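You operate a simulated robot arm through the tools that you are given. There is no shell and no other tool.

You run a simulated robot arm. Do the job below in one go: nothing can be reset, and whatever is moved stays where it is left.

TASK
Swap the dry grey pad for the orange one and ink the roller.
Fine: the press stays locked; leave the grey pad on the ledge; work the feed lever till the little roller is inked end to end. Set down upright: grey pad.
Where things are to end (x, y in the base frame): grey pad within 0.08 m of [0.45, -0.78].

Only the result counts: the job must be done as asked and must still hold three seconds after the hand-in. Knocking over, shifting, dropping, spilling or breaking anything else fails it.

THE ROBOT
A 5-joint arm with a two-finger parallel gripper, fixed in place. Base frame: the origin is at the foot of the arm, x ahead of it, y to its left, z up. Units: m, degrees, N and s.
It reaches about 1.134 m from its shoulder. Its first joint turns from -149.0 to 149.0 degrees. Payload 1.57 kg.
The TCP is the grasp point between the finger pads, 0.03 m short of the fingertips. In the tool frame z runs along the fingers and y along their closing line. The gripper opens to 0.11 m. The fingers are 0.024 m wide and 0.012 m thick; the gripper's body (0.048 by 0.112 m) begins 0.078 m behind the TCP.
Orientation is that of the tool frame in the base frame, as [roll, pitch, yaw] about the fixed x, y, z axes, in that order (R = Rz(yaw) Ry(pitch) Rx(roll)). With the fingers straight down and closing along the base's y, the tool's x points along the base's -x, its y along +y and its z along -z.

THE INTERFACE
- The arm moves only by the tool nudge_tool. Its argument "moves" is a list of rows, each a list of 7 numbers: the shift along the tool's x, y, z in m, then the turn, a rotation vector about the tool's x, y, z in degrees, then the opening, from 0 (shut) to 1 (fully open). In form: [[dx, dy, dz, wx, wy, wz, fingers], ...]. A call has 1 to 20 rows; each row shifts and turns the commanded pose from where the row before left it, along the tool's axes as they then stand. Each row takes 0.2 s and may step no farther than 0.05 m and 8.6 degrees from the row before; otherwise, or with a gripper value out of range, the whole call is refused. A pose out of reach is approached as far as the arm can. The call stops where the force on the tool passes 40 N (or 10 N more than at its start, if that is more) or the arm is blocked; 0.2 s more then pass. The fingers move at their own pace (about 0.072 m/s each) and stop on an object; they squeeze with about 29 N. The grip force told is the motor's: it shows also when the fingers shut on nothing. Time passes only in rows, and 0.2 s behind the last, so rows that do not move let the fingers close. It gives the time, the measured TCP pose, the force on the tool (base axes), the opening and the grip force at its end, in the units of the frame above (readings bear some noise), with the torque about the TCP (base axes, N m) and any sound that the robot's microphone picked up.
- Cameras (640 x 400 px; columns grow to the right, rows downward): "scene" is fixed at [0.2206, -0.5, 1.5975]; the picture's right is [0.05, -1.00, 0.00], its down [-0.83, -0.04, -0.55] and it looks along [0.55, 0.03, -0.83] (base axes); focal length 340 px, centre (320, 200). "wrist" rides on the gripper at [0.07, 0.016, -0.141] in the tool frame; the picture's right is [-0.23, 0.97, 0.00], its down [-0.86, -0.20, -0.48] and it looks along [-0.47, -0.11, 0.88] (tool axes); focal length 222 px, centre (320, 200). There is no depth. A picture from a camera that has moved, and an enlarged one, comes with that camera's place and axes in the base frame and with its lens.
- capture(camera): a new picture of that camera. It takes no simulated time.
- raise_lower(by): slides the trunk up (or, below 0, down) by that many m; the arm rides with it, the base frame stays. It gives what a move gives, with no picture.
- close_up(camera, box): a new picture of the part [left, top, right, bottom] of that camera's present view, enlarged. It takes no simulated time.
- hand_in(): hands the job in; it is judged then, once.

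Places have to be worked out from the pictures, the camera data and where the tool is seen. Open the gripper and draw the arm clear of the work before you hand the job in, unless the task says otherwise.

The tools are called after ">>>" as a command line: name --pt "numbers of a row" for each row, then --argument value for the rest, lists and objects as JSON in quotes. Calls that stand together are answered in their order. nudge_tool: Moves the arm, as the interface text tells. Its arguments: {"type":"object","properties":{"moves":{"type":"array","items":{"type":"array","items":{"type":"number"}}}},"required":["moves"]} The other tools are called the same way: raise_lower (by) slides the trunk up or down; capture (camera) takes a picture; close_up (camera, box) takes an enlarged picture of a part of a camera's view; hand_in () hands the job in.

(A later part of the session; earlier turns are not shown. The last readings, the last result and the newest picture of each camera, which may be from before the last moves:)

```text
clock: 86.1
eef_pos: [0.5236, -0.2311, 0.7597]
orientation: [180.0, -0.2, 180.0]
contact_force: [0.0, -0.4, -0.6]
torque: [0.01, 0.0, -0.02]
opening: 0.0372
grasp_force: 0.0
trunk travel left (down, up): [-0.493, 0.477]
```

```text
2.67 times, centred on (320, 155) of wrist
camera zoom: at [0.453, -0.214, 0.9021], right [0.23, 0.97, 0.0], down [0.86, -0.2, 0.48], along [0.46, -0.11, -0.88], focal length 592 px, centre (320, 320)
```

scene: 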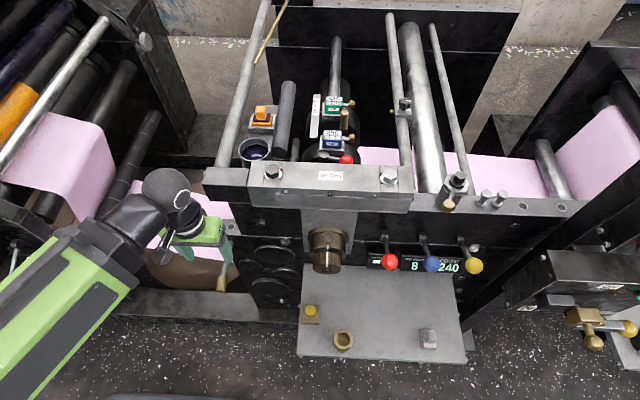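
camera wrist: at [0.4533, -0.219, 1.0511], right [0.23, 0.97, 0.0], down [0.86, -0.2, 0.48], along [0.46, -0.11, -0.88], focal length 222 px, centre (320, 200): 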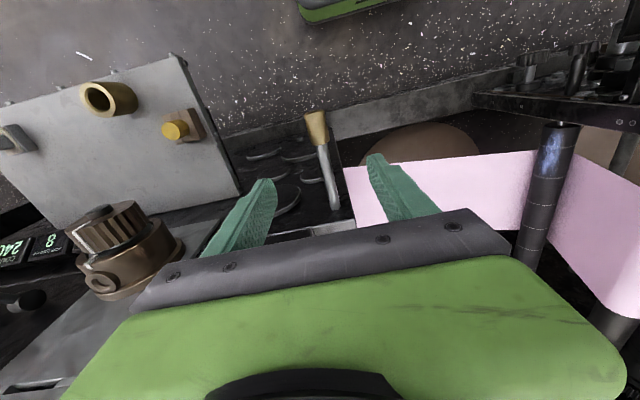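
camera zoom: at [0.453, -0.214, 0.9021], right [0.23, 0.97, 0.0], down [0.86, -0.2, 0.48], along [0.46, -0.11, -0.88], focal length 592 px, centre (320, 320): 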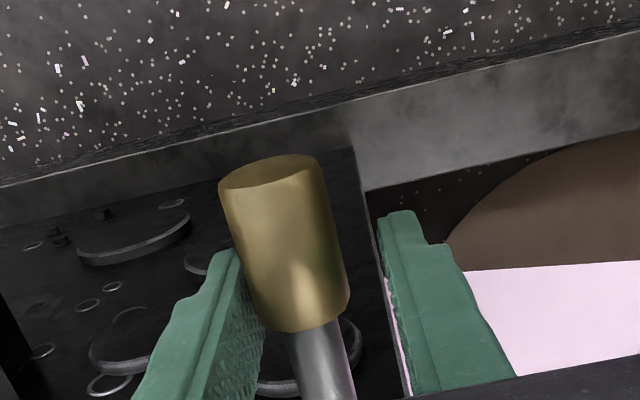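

The −y finger is just about to touch. A couple more millimetres with force check.

>>> nudge_tool --pt "0 0.0015 0 0 0 0 0.34" --pt "0 0 0 0 0 0 0.34"

>>> nudge_tool --pt "0 0.0015 0 0 0 0 0.34" --pt "0 0 0 0 0 0 0.34"

>>> close_up --camera "wrist" --box '[240, 80, 400, 230]'

```text
clock: 86.7
eef_pos: [0.5219, -0.2295, 0.7601]
orientation: [179.9, -0.2, -180.0]
contact_force: [-0.2, -0.5, -0.3]
torque: [0.02, 0.01, 0.02]
opening: 0.0379
grasp_force: 0.1
trunk travel left (down, up): [-0.493, 0.477]
```

```text
clock: 87.3
eef_pos: [0.5239, -0.2274, 0.7606]
orientation: [-180.0, -0.1, -180.0]
contact_force: [-0.3, -3.5, 0.3]
torque: [-0.02, 0.03, -0.01]
opening: 0.0402
grasp_force: 1.5
trunk travel left (down, up): [-0.493, 0.477]
```

```text
2.67 times, centred on (320, 155) of wrist
camera zoom: at [0.4536, -0.2109, 0.902], right [0.23, 0.97, 0.0], down [0.86, -0.2, 0.48], along [0.46, -0.11, -0.88], focal length 592 px, centre (320, 320)
```

zoom: 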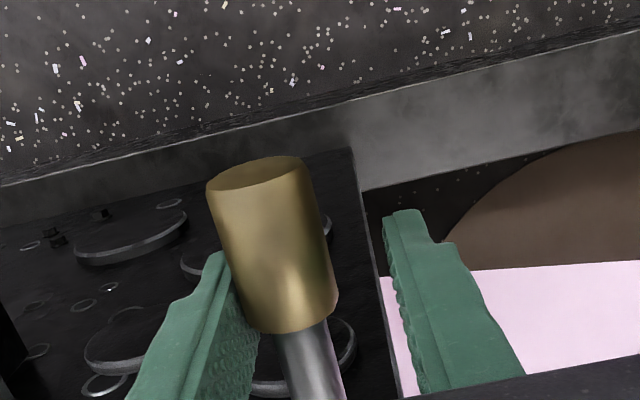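

Lateral contact gives only 3.5 N while the finger yields, so it's inconclusive. I'll re-center and grip the handle firmly, then test each direction by small amounts.

>>> nudge_tool --pt "0 -0.004 0 0 0 0 0.34" --pt "0 -0.0035 0 0 0 0 0.34" --pt "0 0 0 0 0 0 0.2" --pt "0 0 0 0 0 0 0" --pt "0 0 0 0 0 0 0" --pt "0 0 0 0 0 0 0"

>>> close_up --camera "wrist" --box '[240, 80, 400, 230]'

```text
clock: 88.7
eef_pos: [0.5221, -0.2345, 0.7599]
orientation: [-179.9, -0.1, -180.0]
contact_force: [-0.2, -4.1, 0.5]
torque: [-0.05, -0.14, 0.0]
opening: 0.0251
grasp_force: 36.4
trunk travel left (down, up): [-0.493, 0.477]
```

```text
2.67 times, centred on (320, 155) of wrist
camera zoom: at [0.453, -0.2184, 0.902], right [0.23, 0.97, 0.0], down [0.86, -0.2, 0.48], along [0.46, -0.11, -0.88], focal length 592 px, centre (320, 320)
```

zoom: 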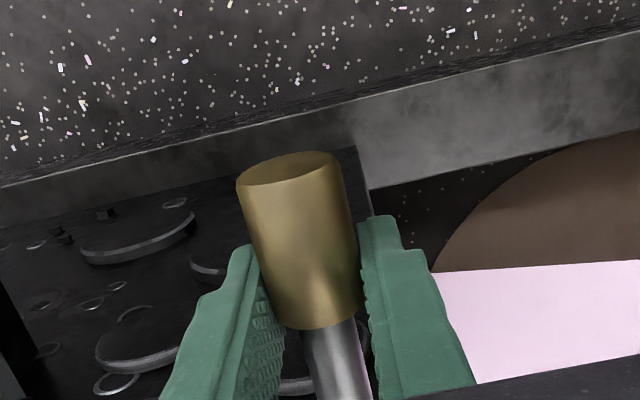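

Gripped (0.025 m). I'll test vertical motion first: lower 4 mm and read the force.

>>> raise_lower --by -0.004

>>> close_up --camera "scene" --box '[195, 200, 265, 290]'

```text
clock: 89.2
eef_pos: [0.5217, -0.2348, 0.7572]
orientation: [-180.0, -0.1, 180.0]
contact_force: [2.4, -7.7, 26.9]
torque: [-0.02, 0.43, 0.05]
opening: 0.0253
grasp_force: 36.9
trunk travel left (down, up): [-0.489, 0.481]
```

```text
4.44 times, centred on (230, 245) of scene
camera zoom: at [0.2206, -0.5, 1.5975], right [0.05, -1.0, 0.0], down [-0.83, -0.04, -0.55], along [0.55, 0.03, -0.83], focal length 1510 px, centre (720, 0)
```

zoom: 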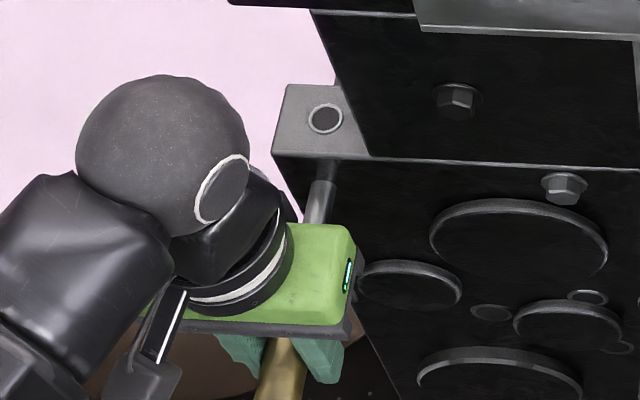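

Downward is stiff (27 N for about 3 mm). I'll go back and test upward.

>>> raise_lower --by 0.004

>>> raise_lower --by 0.003

```text
clock: 89.8
eef_pos: [0.523, -0.2346, 0.759]
orientation: [179.9, -0.3, -179.9]
contact_force: [-2.4, -1.8, -27.8]
torque: [-0.03, -0.12, 0.02]
opening: 0.0252
grasp_force: 36.8
trunk travel left (down, up): [-0.493, 0.477]
```

```text
clock: 90.3
eef_pos: [0.5231, -0.2349, 0.7623]
orientation: [179.8, -0.3, 180.0]
contact_force: [-1.8, -0.6, -26.6]
torque: [0.02, -0.25, 0.04]
opening: 0.0251
grasp_force: 36.1
trunk travel left (down, up): [-0.496, 0.474]
```

Upward also plateaus at 27 N. I'll check whether the handle moved or the fingers slipped.

>>> close_up --camera "wrist" --box '[240, 80, 400, 230]'

>>> close_up --camera "scene" --box '[195, 200, 265, 290]'

```text
2.67 times, centred on (320, 155) of wrist
camera zoom: at [0.454, -0.2186, 0.9044], right [0.23, 0.97, 0.0], down [0.86, -0.2, 0.48], along [0.46, -0.11, -0.88], focal length 592 px, centre (320, 320)
```

zoom: 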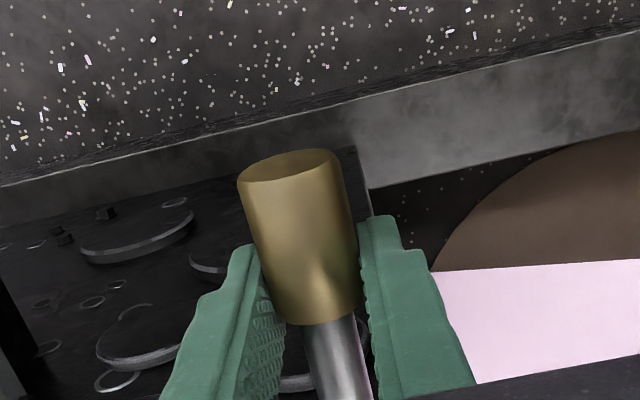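

```text
4.44 times, centred on (230, 245) of scene
camera zoom: at [0.2206, -0.5, 1.5975], right [0.05, -1.0, 0.0], down [-0.83, -0.04, -0.55], along [0.55, 0.03, -0.83], focal length 1510 px, centre (720, 0)
```

zoom: 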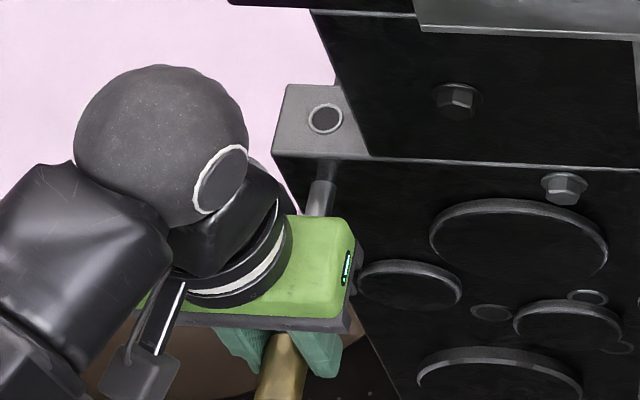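

The handle did not follow, so it's rigid vertically. I'll relax back and test sideways with the firm grip.

>>> raise_lower --by -0.003

>>> nudge_tool --pt "0 0.002 0 0 0 0 0" --pt "0 0 0 0 0 0 0"

>>> nudge_tool --pt "0 0.002 0 0 0 0 0" --pt "0 0 0 0 0 0 0"

```text
clock: 90.8
eef_pos: [0.5215, -0.2339, 0.762]
orientation: [-179.9, 0.0, -180.0]
contact_force: [4.3, -6.5, 26.2]
torque: [-0.05, 0.15, 0.06]
opening: 0.0251
grasp_force: 37.1
trunk travel left (down, up): [-0.493, 0.477]
```

```text
clock: 91.4
eef_pos: [0.5227, -0.2356, 0.7612]
orientation: [-179.9, -0.1, 179.9]
contact_force: [4.3, -27.7, 26.7]
torque: [-0.14, 0.09, 0.17]
opening: 0.0252
grasp_force: 36.5
trunk travel left (down, up): [-0.493, 0.477]
```

```text
clock: 91.8
eef_pos: [0.5221, -0.236, 0.7604]
orientation: [-179.6, -0.1, 179.8]
contact_force: [1.8, -9.7, 17.9]
torque: [-0.24, 0.34, 0.0]
opening: 0.0251
grasp_force: 36.3
trunk travel left (down, up): [-0.493, 0.477]
stopped in row 1: the force on the tool passed its limit at 52 N (the readings are from after the stop); the commanded pose is now the measured one
```

Sideways is rigid too (27 N for 2 mm). Next I'll test pushing along the shaft (+x), which would be a push-pull motion.

>>> nudge_tool --pt "-0.002 0 0 0 0 0 0" --pt "0 0 0 0 0 0 0"

>>> nudge_tool --pt "-0.002 0 0 0 0 0 0" --pt "0 0 0 0 0 0 0"

>>> close_up --camera "wrist" --box '[240, 80, 400, 230]'

```text
clock: 92.4
eef_pos: [0.5255, -0.2352, 0.7599]
orientation: [-179.5, -0.1, 179.9]
contact_force: [-3.9, -18.8, 9.6]
torque: [-0.16, -0.6, 0.12]
opening: 0.0248
grasp_force: 36.4
trunk travel left (down, up): [-0.493, 0.477]
```

```text
clock: 93.0
eef_pos: [0.5262, -0.2358, 0.7607]
orientation: [-179.5, -0.1, 179.8]
contact_force: [-3.4, -17.9, 8.3]
torque: [0.01, 0.15, 0.0]
opening: 0.0249
grasp_force: 36.4
trunk travel left (down, up): [-0.493, 0.477]
```

```text
2.67 times, centred on (320, 155) of wrist
camera zoom: at [0.456, -0.2174, 0.902], right [0.23, 0.97, -0.01], down [0.86, -0.2, 0.48], along [0.46, -0.12, -0.88], focal length 592 px, centre (320, 320)
```

zoom: 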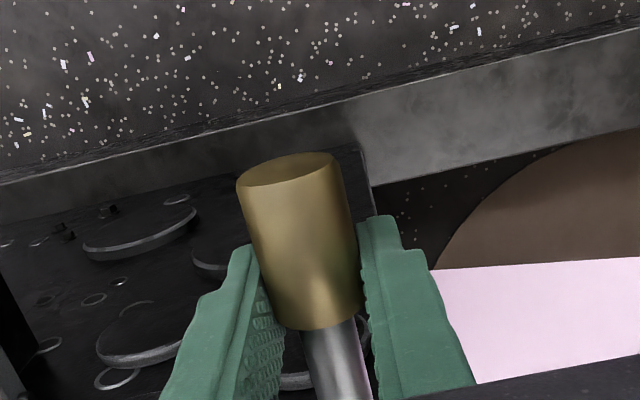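

It slides along x with only about 3.5 N and the handle followed the gripper: it's a push-pull rod. I'll relieve the side load and push 10 mm further, then check the roller.

>>> nudge_tool --pt "0 -0.0015 0 0 0 0 0" --pt "-0.003 0 0 0 0 0 0" --pt "-0.004 0 0 0 0 0 0" --pt "-0.003 0 0 0 0 0 0"

>>> close_up --camera "scene" --box '[220, 70, 320, 180]'

>>> close_up --camera "wrist" --box '[240, 80, 400, 230]'

```text
clock: 94.0
eef_pos: [0.5373, -0.2348, 0.7609]
orientation: [-179.6, -0.1, 180.0]
contact_force: [-1.0, 4.0, 3.7]
torque: [0.34, 0.46, 0.07]
opening: 0.0249
grasp_force: 37.2
trunk travel left (down, up): [-0.493, 0.477]
```

```text
3.64 times, centred on (270, 125) of scene
camera zoom: at [0.2206, -0.5, 1.5975], right [0.05, -1.0, 0.0], down [-0.83, -0.04, -0.55], along [0.55, 0.03, -0.83], focal length 1236 px, centre (502, 473)
```

zoom: 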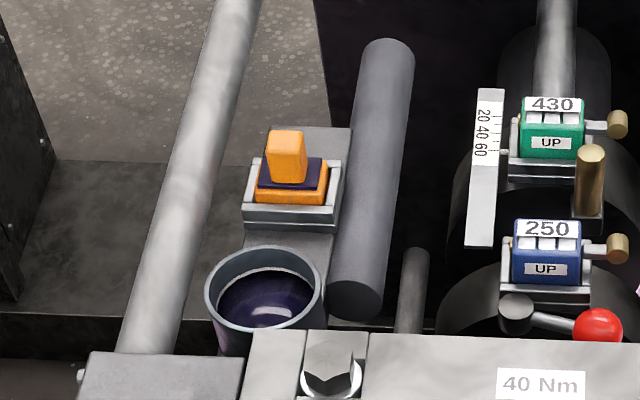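

```text
2.67 times, centred on (320, 155) of wrist
camera zoom: at [0.4668, -0.2177, 0.9021], right [0.23, 0.97, -0.01], down [0.86, -0.2, 0.48], along [0.46, -0.11, -0.88], focal length 592 px, centre (320, 320)
```

zoom: 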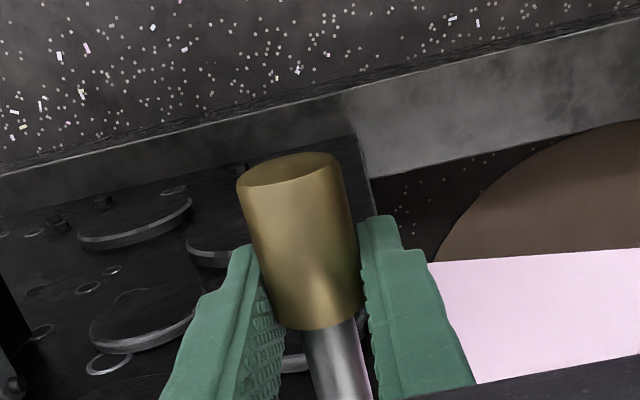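

It slides smoothly; the roller hasn't changed yet. I'll keep pushing in small increments to find the end of the stroke.

>>> nudge_tool --pt "-0.005 0 0 0 0 0 0" --pt "-0.005 0 0 0 0 0 0" --pt "0 0 0 0 0 0 0"

>>> nudge_tool --pt "-0.005 0 0 0 0 0 0" --pt "-0.005 0 0 0 0 0 0" --pt "0 0 0 0 0 0 0"

>>> close_up --camera "scene" --box '[220, 70, 320, 180]'

>>> capture --camera "scene"

```text
clock: 94.8
eef_pos: [0.547, -0.2359, 0.7607]
orientation: [-179.6, 0.0, 179.9]
contact_force: [-0.2, 5.7, 1.6]
torque: [0.14, 0.2, 0.01]
opening: 0.0252
grasp_force: 36.4
trunk travel left (down, up): [-0.493, 0.477]
```

```text
clock: 95.6
eef_pos: [0.5564, -0.2338, 0.7599]
orientation: [-179.5, 0.0, 180.0]
contact_force: [0.1, 5.3, 1.7]
torque: [0.09, -0.08, -0.12]
opening: 0.0249
grasp_force: 36.4
trunk travel left (down, up): [-0.493, 0.477]
```

```text
3.64 times, centred on (270, 125) of scene
camera zoom: at [0.2206, -0.5, 1.5975], right [0.05, -1.0, 0.0], down [-0.83, -0.04, -0.55], along [0.55, 0.03, -0.83], focal length 1236 px, centre (502, 473)
```

zoom: 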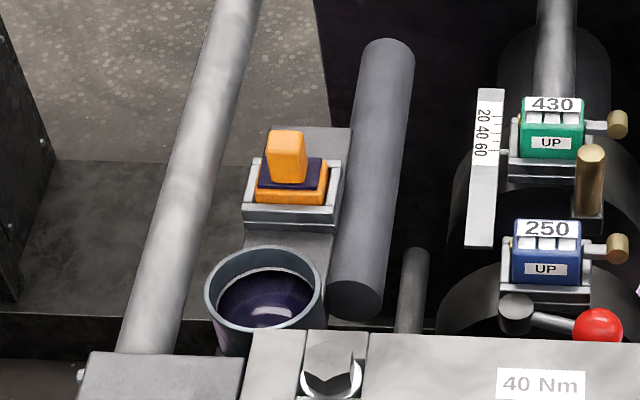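

```text
taken
```

scene: 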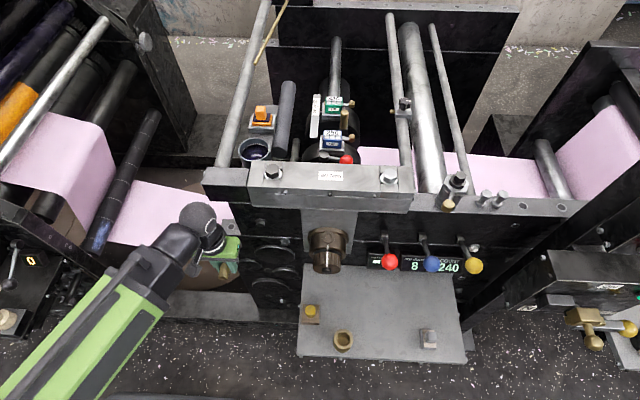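

Force is near zero; let me confirm the handle still moves with the gripper, then continue the stroke.

>>> close_up --camera "wrist" --box '[240, 80, 400, 230]'

>>> nudge_tool --pt "-0.005 0 0 0 0 0 0" --pt "-0.005 0 0 0 0 0 0" --pt "0 0 0 0 0 0 0"

>>> close_up --camera "scene" --box '[150, 180, 270, 300]'

>>> close_up --camera "scene" --box '[220, 70, 320, 180]'

```text
2.67 times, centred on (320, 155) of wrist
camera zoom: at [0.4868, -0.2174, 0.902], right [0.23, 0.97, -0.01], down [0.86, -0.2, 0.48], along [0.46, -0.12, -0.88], focal length 592 px, centre (320, 320)
```

zoom: 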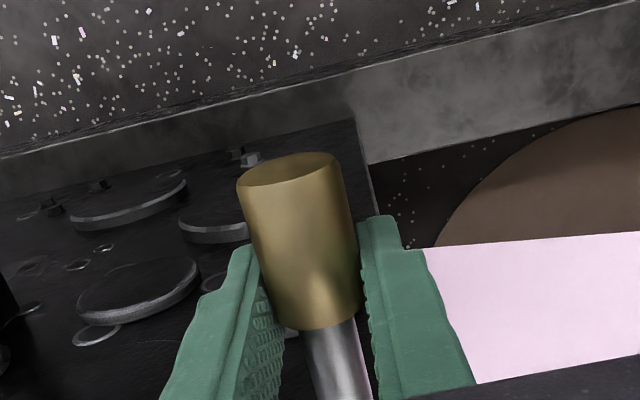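

```text
clock: 96.4
eef_pos: [0.5678, -0.2354, 0.7606]
orientation: [-179.6, -0.1, -180.0]
contact_force: [2.7, 1.7, 5.3]
torque: [0.07, 0.4, 0.05]
opening: 0.0249
grasp_force: 36.5
trunk travel left (down, up): [-0.493, 0.477]
```

```text
3.33 times, centred on (210, 240) of scene
camera zoom: at [0.2206, -0.5, 1.5975], right [0.05, -1.0, 0.0], down [-0.83, -0.04, -0.55], along [0.55, 0.03, -0.83], focal length 1133 px, centre (687, 67)
```

zoom: 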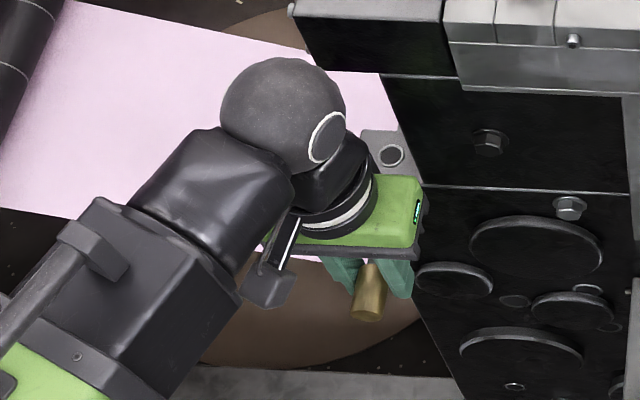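

```text
3.64 times, centred on (270, 125) of scene
camera zoom: at [0.2206, -0.5, 1.5975], right [0.05, -1.0, 0.0], down [-0.83, -0.04, -0.55], along [0.55, 0.03, -0.83], focal length 1236 px, centre (502, 473)
```

zoom: 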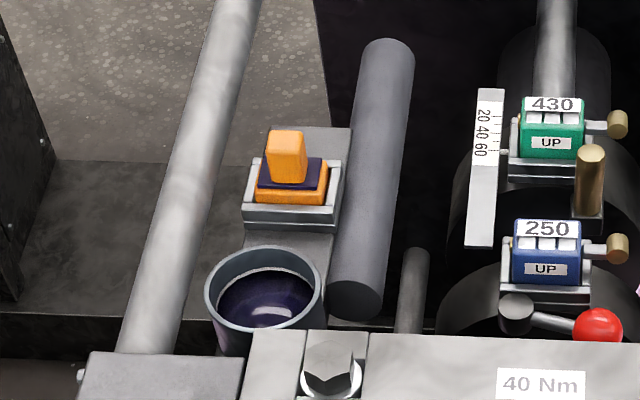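

Pushed 46 mm so far with low force and no change on the roller. The wrist is getting near the bar's end block, so I'll regrip on the outer end of the handle to gain more push range.

>>> nudge_tool --pt "0 0 0 0 0 0 0.3" --pt "0 0 0 0 0 0 0.42" --pt "0.01 0 0 0 0 0 0.42" --pt "0.01 0 0 0 0 0 0.42" --pt "0.006 0 0 0 0 0 0.42" --pt "0 0 0 0 0 0 0.42"

>>> close_up --camera "wrist" --box '[240, 80, 400, 230]'

>>> close_up --camera "scene" --box '[150, 160, 270, 290]'

```text
clock: 97.8
eef_pos: [0.5397, -0.2346, 0.7596]
orientation: [-179.5, -0.1, 179.9]
contact_force: [-0.7, 0.0, -0.1]
torque: [0.0, -0.01, -0.03]
opening: 0.0462
grasp_force: 0.2
trunk travel left (down, up): [-0.493, 0.477]
```

```text
2.67 times, centred on (320, 155) of wrist
camera zoom: at [0.471, -0.2176, 0.9019], right [0.23, 0.97, -0.01], down [0.86, -0.2, 0.48], along [0.46, -0.12, -0.88], focal length 592 px, centre (320, 320)
```

zoom: 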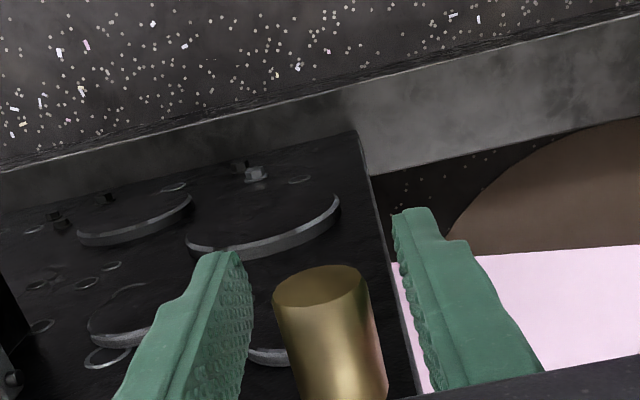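

```text
3.08 times, centred on (210, 225) of scene
camera zoom: at [0.2206, -0.5, 1.5975], right [0.05, -1.0, 0.0], down [-0.83, -0.04, -0.55], along [0.55, 0.03, -0.83], focal length 1046 px, centre (658, 123)
```

zoom: 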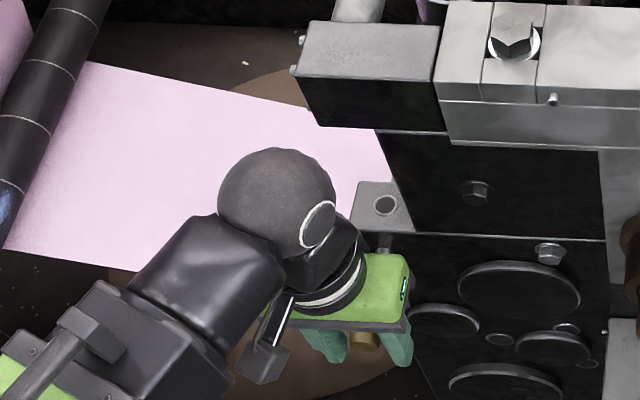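

The rod stayed where I left it (no spring), with the handle end at x≈0.537. I'll close on its outer part and push on.

>>> nudge_tool --pt "0 0 0 0 0 0 0.2" --pt "0 0 0 0 0 0 0" --pt "0 0 0 0 0 0 0" --pt "0 0 0 0 0 0 0" --pt "-0.004 0 0 0 0 0 0" --pt "-0.004 0 0 0 0 0 0" --pt "0 0 0 0 0 0 0"

>>> nudge_tool --pt "-0.004 0 0 0 0 0 0" --pt "-0.004 0 0 0 0 0 0" --pt "0 0 0 0 0 0 0"

>>> close_up --camera "wrist" --box '[240, 80, 400, 230]'

>>> close_up --camera "scene" --box '[220, 70, 320, 180]'

```text
clock: 99.4
eef_pos: [0.545, -0.2352, 0.7624]
orientation: [-179.7, -0.3, 179.9]
contact_force: [-26.2, 1.4, -2.5]
torque: [0.0, 0.1, 0.07]
opening: 0.0253
grasp_force: 36.8
trunk travel left (down, up): [-0.493, 0.477]
```

```text
clock: 100.2
eef_pos: [0.5558, -0.2352, 0.7606]
orientation: [-179.7, -0.2, 179.9]
contact_force: [-26.2, 3.7, 2.2]
torque: [0.06, 0.13, 0.07]
opening: 0.025
grasp_force: 36.5
trunk travel left (down, up): [-0.493, 0.477]
```

```text
2.67 times, centred on (320, 155) of wrist
camera zoom: at [0.4851, -0.2176, 0.9031], right [0.23, 0.97, -0.01], down [0.86, -0.2, 0.48], along [0.46, -0.11, -0.88], focal length 592 px, centre (320, 320)
```

zoom: 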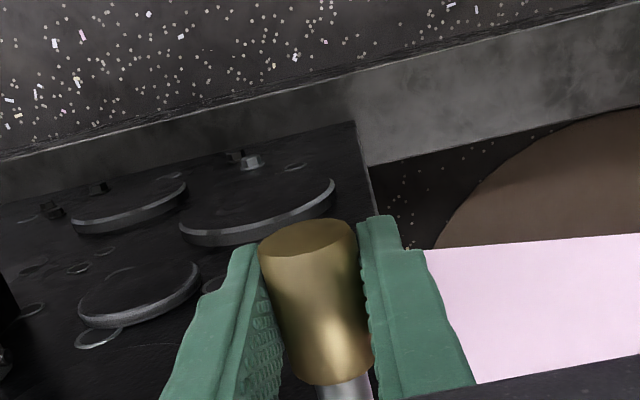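

```text
3.64 times, centred on (270, 125) of scene
camera zoom: at [0.2206, -0.5, 1.5975], right [0.05, -1.0, 0.0], down [-0.83, -0.04, -0.55], along [0.55, 0.03, -0.83], focal length 1236 px, centre (502, 473)
```

zoom: 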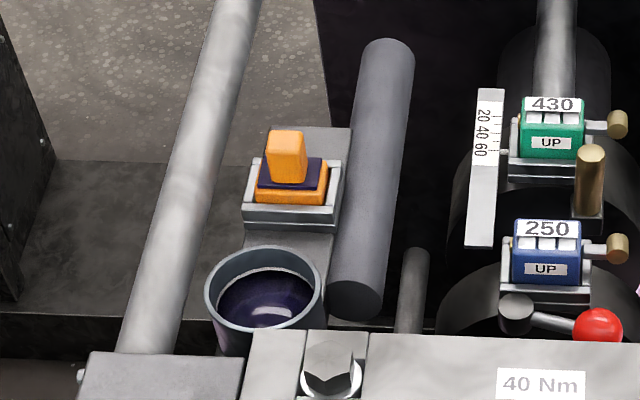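

The rod hit an end stop: fingers slip at 26 N with the handle end at x≈0.538, so the inward travel is about 50 mm. Now I'll pull it back out and watch the roller.

>>> nudge_tool --pt "0.005 0 0 0 0 0 0" --pt "0.005 0 0 0 0 0 0" --pt "0.006 0 0 0 0 0 0" --pt "0.006 0 0 0 0 0 0" --pt "0.006 0 0 0 0 0 0" --pt "0 0 0 0 0 0 0"

>>> close_up --camera "wrist" --box '[240, 80, 400, 230]'

>>> close_up --camera "scene" --box '[220, 70, 320, 180]'

```text
clock: 101.6
eef_pos: [0.5291, -0.2339, 0.7608]
orientation: [-179.7, -0.1, 179.9]
contact_force: [0.2, 1.0, 17.8]
torque: [0.01, -0.81, 0.11]
opening: 0.025
grasp_force: 36.3
trunk travel left (down, up): [-0.493, 0.477]
```

```text
2.67 times, centred on (320, 155) of wrist
camera zoom: at [0.4583, -0.2173, 0.9025], right [0.23, 0.97, -0.01], down [0.86, -0.2, 0.48], along [0.46, -0.12, -0.88], focal length 592 px, centre (320, 320)
```

zoom: 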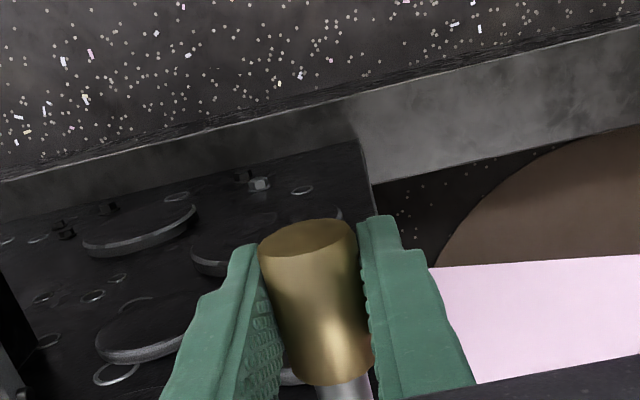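

```text
3.64 times, centred on (270, 125) of scene
camera zoom: at [0.2206, -0.5, 1.5975], right [0.05, -1.0, 0.0], down [-0.83, -0.04, -0.55], along [0.55, 0.03, -0.83], focal length 1236 px, centre (502, 473)
```

zoom: 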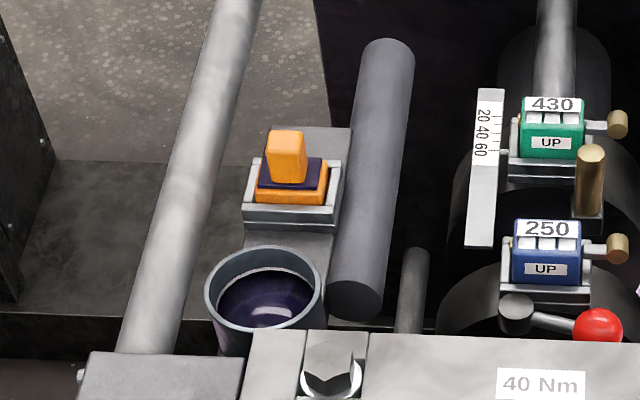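

The rod came out with me (handle end now about x≈0.512); no change on the roller. I'll regrip farther in and pull it to its outer end.

>>> nudge_tool --pt "0 0 0 0 0 0 0.3" --pt "0 0 0 0 0 0 0.42" --pt "-0.01 0 0 0 0 0 0.42" --pt "-0.01 0 0 0 0 0 0.42" --pt "-0.008 0 0 0 0 0 0.42" --pt "0 0 0 0 0 0 0.2" --pt "0 0 0 0 0 0 0" --pt "0 0 0 0 0 0 0" --pt "0 0 0 0 0 0 0"

>>> nudge_tool --pt "0.006 0 0 0 0 0 0" --pt "0.006 0 0 0 0 0 0" --pt "0.006 0 0 0 0 0 0" --pt "0.006 0 0 0 0 0 0" --pt "0.006 0 0 0 0 0 0" --pt "0 0 0 0 0 0 0"

>>> close_up --camera "wrist" --box '[240, 80, 400, 230]'

>>> close_up --camera "scene" --box '[220, 70, 320, 180]'

```text
clock: 103.6
eef_pos: [0.5579, -0.2355, 0.7597]
orientation: [-179.7, -0.2, -180.0]
contact_force: [-0.2, -3.7, -0.2]
torque: [-0.06, -0.22, 0.01]
opening: 0.0251
grasp_force: 36.4
trunk travel left (down, up): [-0.493, 0.477]
```

```text
clock: 105.0
eef_pos: [0.5295, -0.2354, 0.759]
orientation: [-179.6, -0.1, 179.9]
contact_force: [26.0, 4.8, 5.9]
torque: [0.07, 0.0, -0.02]
opening: 0.0257
grasp_force: 36.7
trunk travel left (down, up): [-0.493, 0.477]
```

```text
2.67 times, centred on (320, 155) of wrist
camera zoom: at [0.4594, -0.2175, 0.9012], right [0.23, 0.97, -0.01], down [0.86, -0.2, 0.48], along [0.47, -0.11, -0.88], focal length 592 px, centre (320, 320)
```

zoom: 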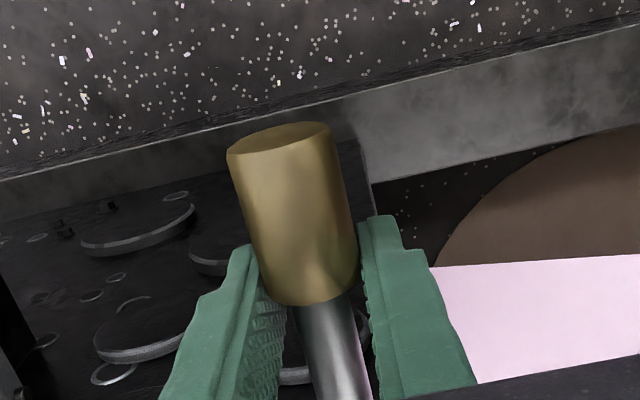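

```text
3.64 times, centred on (270, 125) of scene
camera zoom: at [0.2206, -0.5, 1.5975], right [0.05, -1.0, 0.0], down [-0.83, -0.04, -0.55], along [0.55, 0.03, -0.83], focal length 1236 px, centre (502, 473)
```

zoom: 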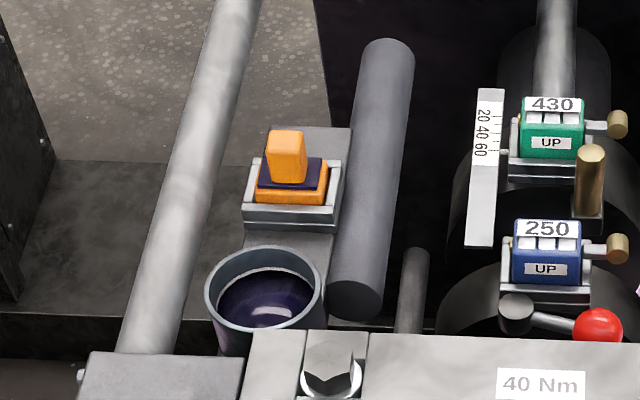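

The rod slips at its outer stop, exactly where it started, so its stroke is 50 mm. I'll inspect the roller closely for any inking after this full stroke.

>>> close_up --camera "scene" --box '[260, 75, 310, 165]'

>>> capture --camera "scene"

```text
4.44 times, centred on (285, 120) of scene
camera zoom: at [0.2206, -0.5, 1.5975], right [0.05, -1.0, 0.0], down [-0.83, -0.04, -0.55], along [0.55, 0.03, -0.83], focal length 1510 px, centre (476, 556)
```

zoom: 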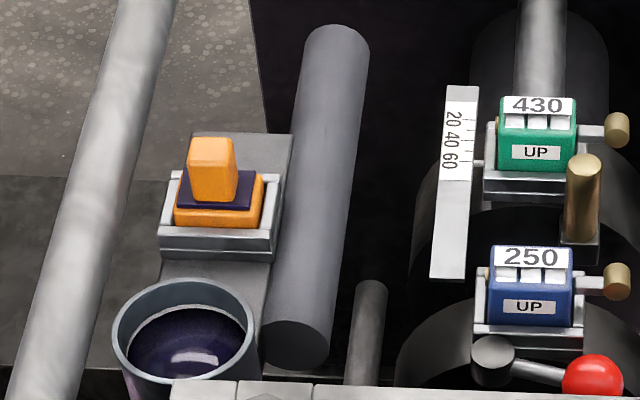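

```text
taken
```

scene: 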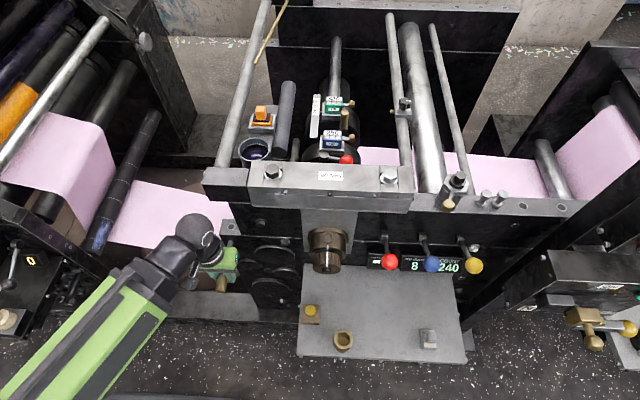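

No ink yet, and the rod is back at its original position. I should look at the other candidate near the roller, the small red-ball lever by the 250 box, before deciding. I'll release the rod and go up.

>>> nudge_tool --pt "0 0 0 0 0 0 0.3" --pt "0 0 0 0 0 0 0.6" --pt "0 0 0 0 0 0 0.7"

>>> raise_lower --by 0.22

>>> raise_lower --by 0.23

>>> nudge_tool --pt "-0.02 0 0 0 0 0 0.3" --pt "-0.04 -0.015 0 0 0 0 0.1" --pt "-0.04 -0.03 0 0 0 0 0" --pt "-0.04 -0.03 0 0 0 0 0" --pt "-0.04 -0.03 0 0 0 0 0" --pt "-0.04 -0.03 0 0 0 0 0" --pt "-0.04 -0.03 0 0 0 0 0" --pt "-0.03 -0.02 0 0 0 0 0"

>>> capture --camera "wrist"

>>> capture --camera "scene"

```text
clock: 105.8
eef_pos: [0.5279, -0.2358, 0.761]
orientation: [-179.6, -0.1, 179.9]
contact_force: [0.0, 0.8, 0.1]
torque: [0.03, -0.05, -0.01]
opening: 0.0772
grasp_force: 0.1
trunk travel left (down, up): [-0.493, 0.477]
```

```text
clock: 108.1
eef_pos: [0.5272, -0.2359, 0.9811]
orientation: [-179.6, -0.1, 180.0]
contact_force: [-0.6, 0.6, -1.2]
torque: [0.0, -0.05, 0.0]
opening: 0.0772
grasp_force: 0.1
trunk travel left (down, up): [-0.713, 0.257]
```

```text
clock: 110.5
eef_pos: [0.527, -0.2366, 1.2105]
orientation: [-179.5, -0.1, 179.9]
contact_force: [-1.2, 0.0, 0.4]
torque: [0.0, 0.02, -0.03]
opening: 0.0769
grasp_force: 0.2
trunk travel left (down, up): [-0.943, 0.027]
```

```text
clock: 112.3
eef_pos: [0.8179, -0.4173, 1.2103]
orientation: [-179.6, -0.2, 179.9]
contact_force: [-0.1, -0.5, -0.9]
torque: [0.03, 0.0, 0.01]
opening: 0.0
grasp_force: 21.3
trunk travel left (down, up): [-0.943, 0.027]
```

```text
taken
camera wrist: at [0.7467, -0.4012, 1.3515], right [0.23, 0.97, -0.01], down [0.86, -0.2, 0.48], along [0.46, -0.12, -0.88], focal length 222 px, centre (320, 200)
```

wrist: 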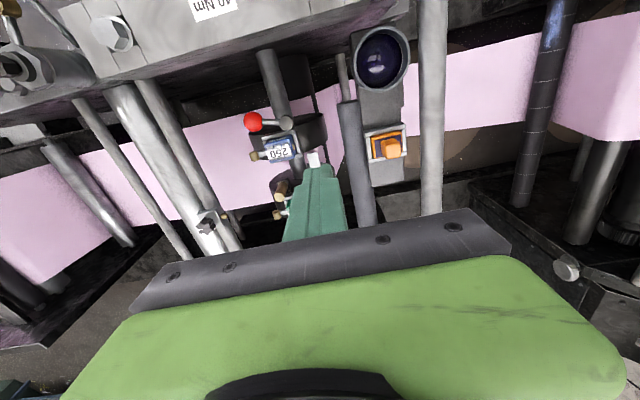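

```text
taken
```

scene: 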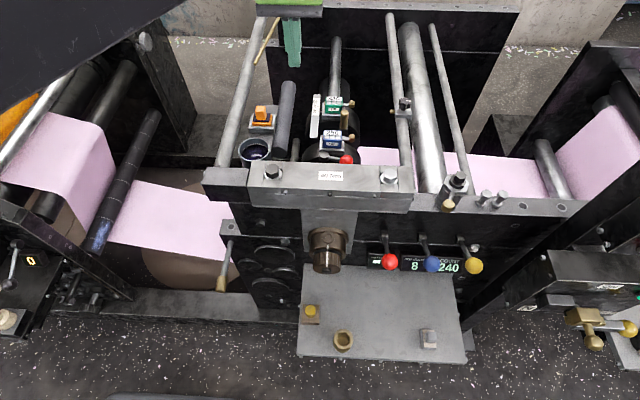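

>>> close_up --camera "wrist" --box '[230, 30, 430, 170]'

>>> close_up --camera "wrist" --box '[230, 90, 330, 170]'

>>> close_up --camera "wrist" --box '[330, 40, 450, 220]'

```text
2.86 times, centred on (330, 100) of wrist
camera zoom: at [0.7467, -0.4012, 1.3515], right [0.23, 0.97, -0.01], down [0.86, -0.2, 0.48], along [0.46, -0.12, -0.88], focal length 635 px, centre (291, 486)
```

zoom: 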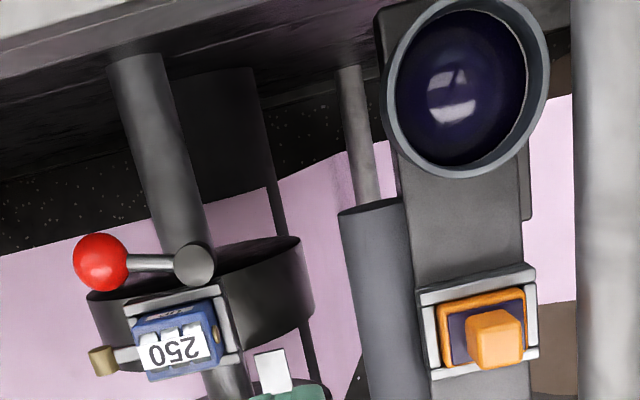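

```text
5.00 times, centred on (280, 130) of wrist
camera zoom: at [0.7467, -0.4012, 1.3515], right [0.23, 0.97, -0.01], down [0.86, -0.2, 0.48], along [0.46, -0.12, -0.88], focal length 1111 px, centre (520, 550)
```

zoom: 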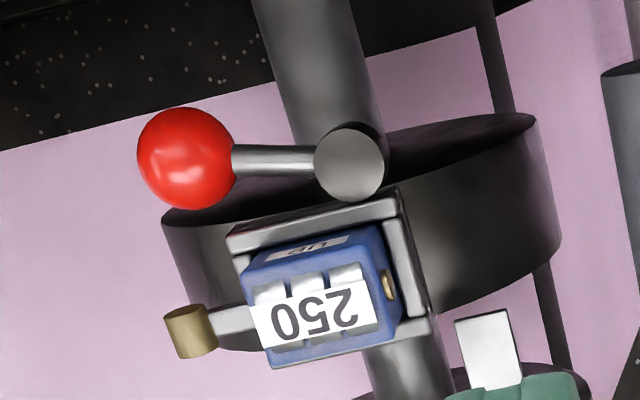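

```text
2.22 times, centred on (390, 130) of wrist
camera zoom: at [0.7467, -0.4012, 1.3515], right [0.23, 0.97, -0.01], down [0.86, -0.2, 0.48], along [0.46, -0.12, -0.88], focal length 494 px, centre (164, 356)
```

zoom: 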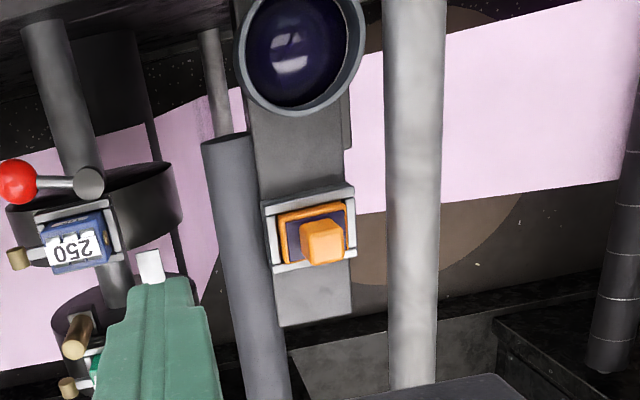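

The red-ball lever sits on the numbering wheel (a clamp for the 250 box), not on the inker. I'll now check what the brass rod and its block actually connect to, from above on the left side.

>>> nudge_tool --pt "0.0 0.04 0 0 0 0 0" --pt "0.0 0.04 0 0 0 0 0" --pt "0.0 0.04 0 0 0 0 0" --pt "0.0 0.04 0 0 0 0 0" --pt "0.0 0.04 0 0 0 0 0"

>>> capture --camera "wrist"

>>> close_up --camera "wrist" --box '[220, 0, 380, 180]'

```text
clock: 113.5
eef_pos: [0.8162, -0.2215, 1.2102]
orientation: [-179.6, 0.0, 179.9]
contact_force: [-0.3, 0.5, 0.3]
torque: [-0.02, -0.01, -0.02]
opening: 0.0
grasp_force: 21.1
trunk travel left (down, up): [-0.943, 0.027]
```

```text
taken
camera wrist: at [0.7459, -0.2034, 1.352], right [0.23, 0.97, -0.01], down [0.86, -0.2, 0.48], along [0.46, -0.12, -0.88], focal length 222 px, centre (320, 200)
```

wrist: 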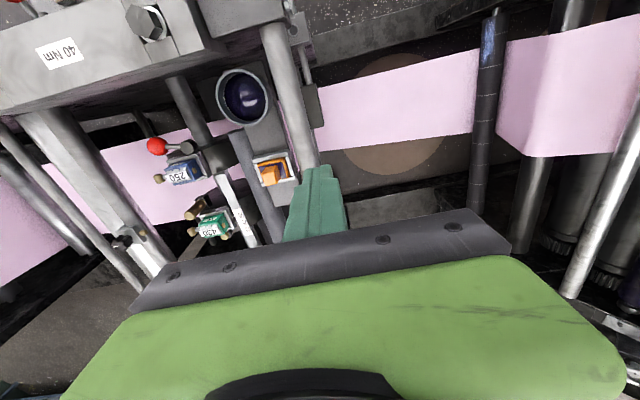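

```text
2.22 times, centred on (300, 90) of wrist
camera zoom: at [0.7459, -0.2034, 1.352], right [0.23, 0.97, -0.01], down [0.86, -0.2, 0.48], along [0.46, -0.12, -0.88], focal length 494 px, centre (364, 444)
```

zoom: 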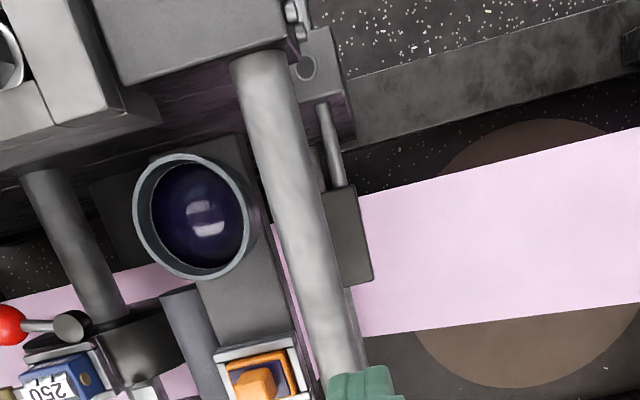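

>>> close_up --camera "wrist" --box '[290, 20, 340, 100]'

>>> close_up --camera "wrist" --box '[290, 80, 350, 170]'

```text
5.00 times, centred on (315, 60) of wrist
camera zoom: at [0.7459, -0.2034, 1.352], right [0.23, 0.97, -0.01], down [0.86, -0.2, 0.48], along [0.46, -0.12, -0.88], focal length 1111 px, centre (345, 900)
```

zoom: 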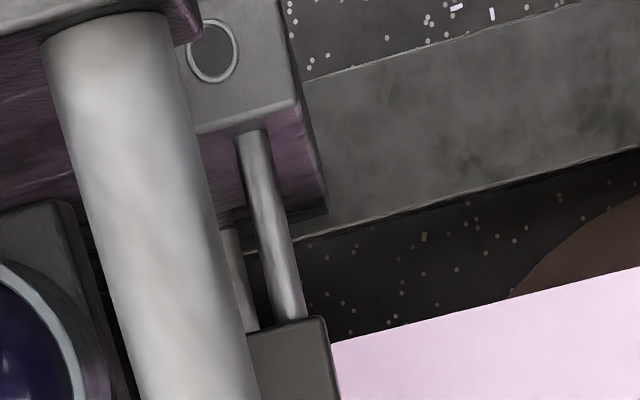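

```text
4.44 times, centred on (320, 125) of wrist
camera zoom: at [0.7459, -0.2034, 1.352], right [0.23, 0.97, -0.01], down [0.86, -0.2, 0.48], along [0.46, -0.12, -0.88], focal length 987 px, centre (320, 533)
```

zoom: 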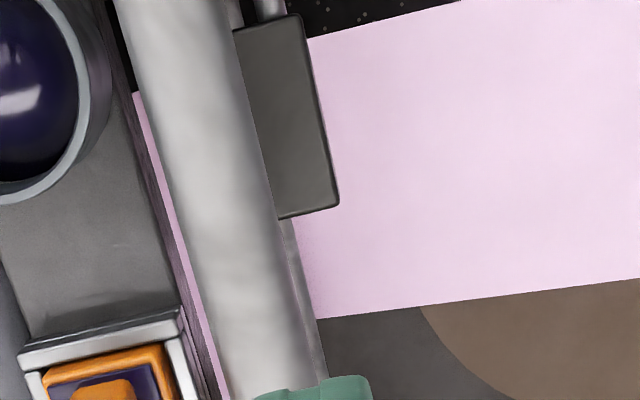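

The brass rod only moves a web-edge guide carriage (now back at its original stop), so it isn't the ink feed. I'll examine the three ball levers on the front panel and the other controls at high zoom for markings.

>>> close_up --camera "scene" --box '[370, 225, 420, 275]'

>>> close_up --camera "scene" --box '[415, 225, 490, 280]'

>>> close_up --camera "scene" --box '[560, 240, 640, 320]'

>>> close_up --camera "scene" --box '[440, 160, 600, 230]'

>>> close_up --camera "scene" --box '[295, 220, 365, 360]'

>>> close_up --camera "scene" --box '[380, 90, 420, 130]'

```text
8.00 times, centred on (395, 250) of scene
camera zoom: at [0.2206, -0.5, 1.5975], right [0.05, -1.0, 0.0], down [-0.83, -0.04, -0.55], along [0.55, 0.03, -0.83], focal length 2718 px, centre (-280, -200)
```

zoom: 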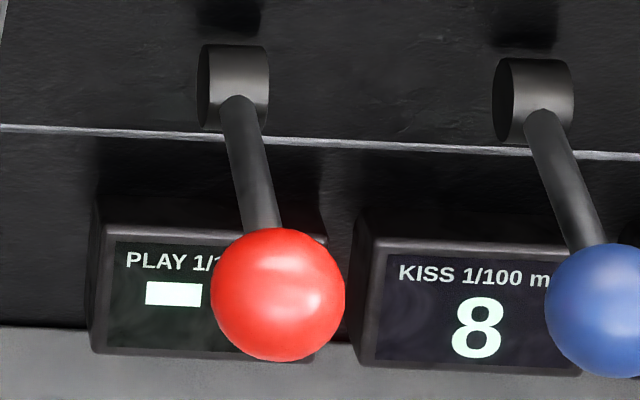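

```text
7.27 times, centred on (452, 252) of scene
camera zoom: at [0.2206, -0.5, 1.5975], right [0.05, -1.0, 0.0], down [-0.83, -0.04, -0.55], along [0.55, 0.03, -0.83], focal length 2471 px, centre (-644, -182)
```

zoom: 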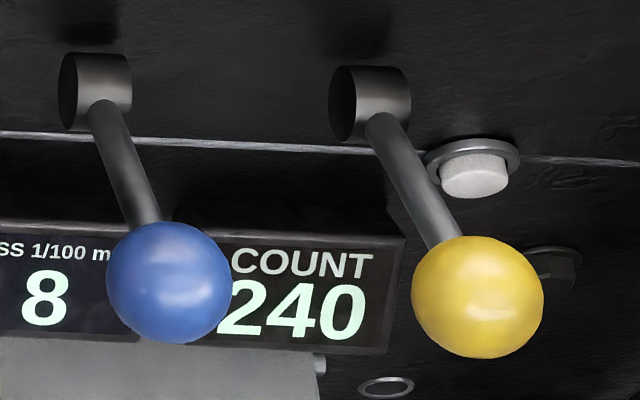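

```text
5.00 times, centred on (600, 280) of scene
camera zoom: at [0.2206, -0.5, 1.5975], right [0.05, -1.0, 0.0], down [-0.83, -0.04, -0.55], along [0.55, 0.03, -0.83], focal length 1699 px, centre (-1080, -200)
```

zoom: 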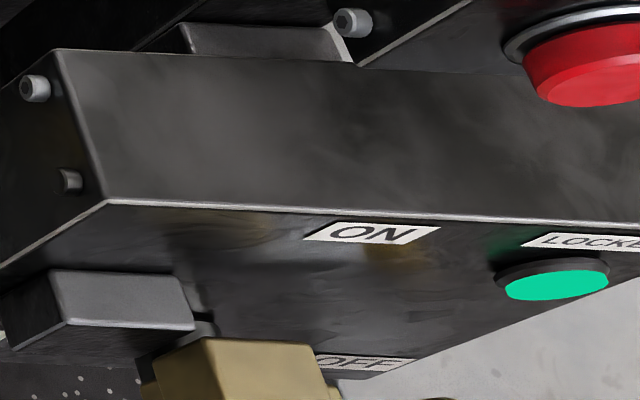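

```text
4.00 times, centred on (520, 195) of scene
camera zoom: at [0.2206, -0.5, 1.5975], right [0.05, -1.0, 0.0], down [-0.83, -0.04, -0.55], along [0.55, 0.03, -0.83], focal length 1359 px, centre (-480, 220)
```

zoom: 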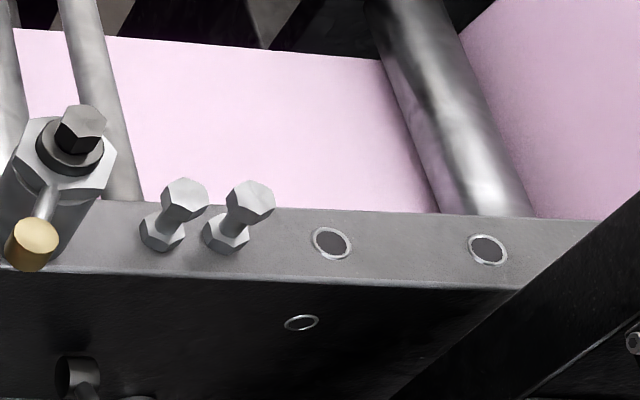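

```text
2.86 times, centred on (330, 290) of scene
camera zoom: at [0.2206, -0.5, 1.5975], right [0.05, -1.0, 0.0], down [-0.83, -0.04, -0.55], along [0.55, 0.03, -0.83], focal length 971 px, centre (291, -57)
```

zoom: 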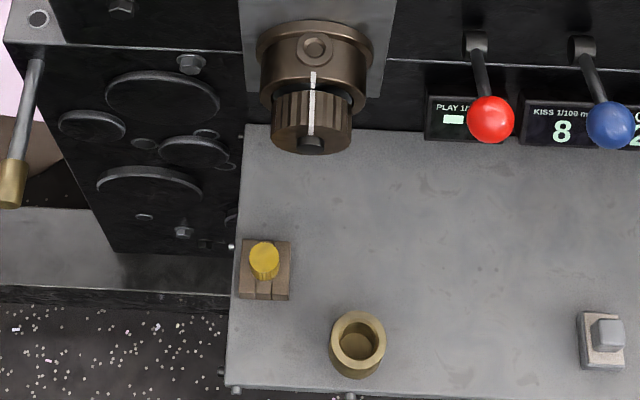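

```text
10.00 times, centred on (400, 110) of scene
camera zoom: at [0.2206, -0.5, 1.5975], right [0.05, -1.0, 0.0], down [-0.83, -0.04, -0.55], along [0.55, 0.03, -0.83], focal length 3398 px, centre (-480, 1100)
```

zoom: 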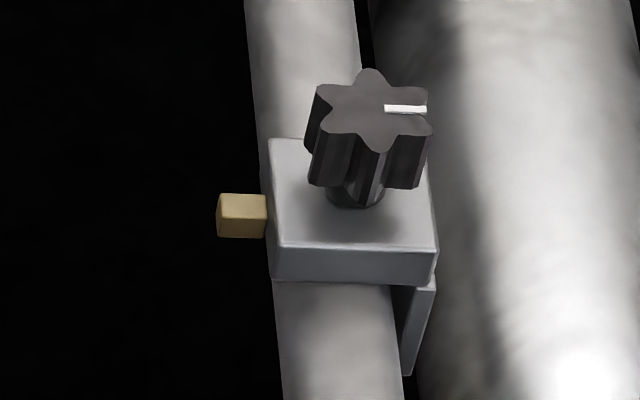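

None of the panel levers carry a label. There's also that thin brass rod beyond the ink plate, which might be a long lever, so I'll turn slightly and tilt outward at this height to see its far end.

>>> nudge_tool --pt "0 0 0 0 0 7.5 0" --pt "0 0 0 0 0 7.5 0" --pt "0 0 0 0 -8 0 0" --pt "0 0 0 0 -8 0 0" --pt "0 0 0 0 -8 0 0" --pt "0 0 0 0 -8 0 0" --pt "0 0 0 0 -8 0 0"

>>> capture --camera "wrist"

>>> capture --camera "scene"

```text
clock: 115.1
eef_pos: [0.8183, -0.2215, 1.2666]
orientation: [-179.4, 40.2, 165.3]
contact_force: [0.7, 0.3, 0.0]
torque: [0.03, 0.0, -0.01]
opening: 0.0
grasp_force: 21.1
out of reach, approached as far as the arm can: row 3, 4, 5, 6, 7
trunk travel left (down, up): [-0.943, 0.027]
```

```text
taken
camera wrist: at [0.6811, -0.1669, 1.3299], right [0.42, 0.9, 0.14], down [0.28, -0.28, 0.92], along [0.86, -0.35, -0.37], focal length 222 px, centre (320, 200)
```

wrist: 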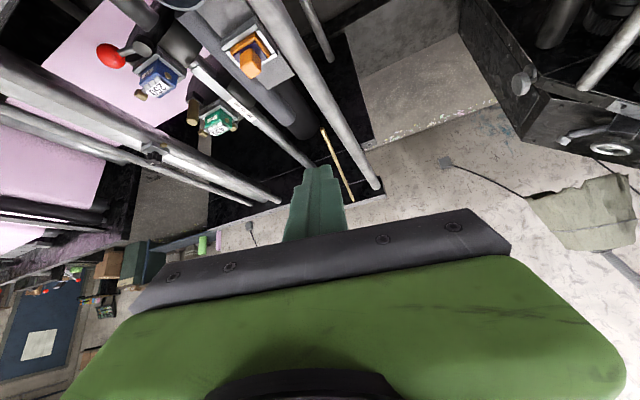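

```text
taken
```

scene: 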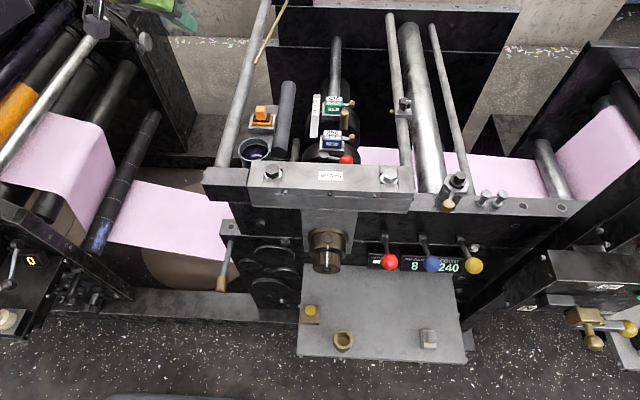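

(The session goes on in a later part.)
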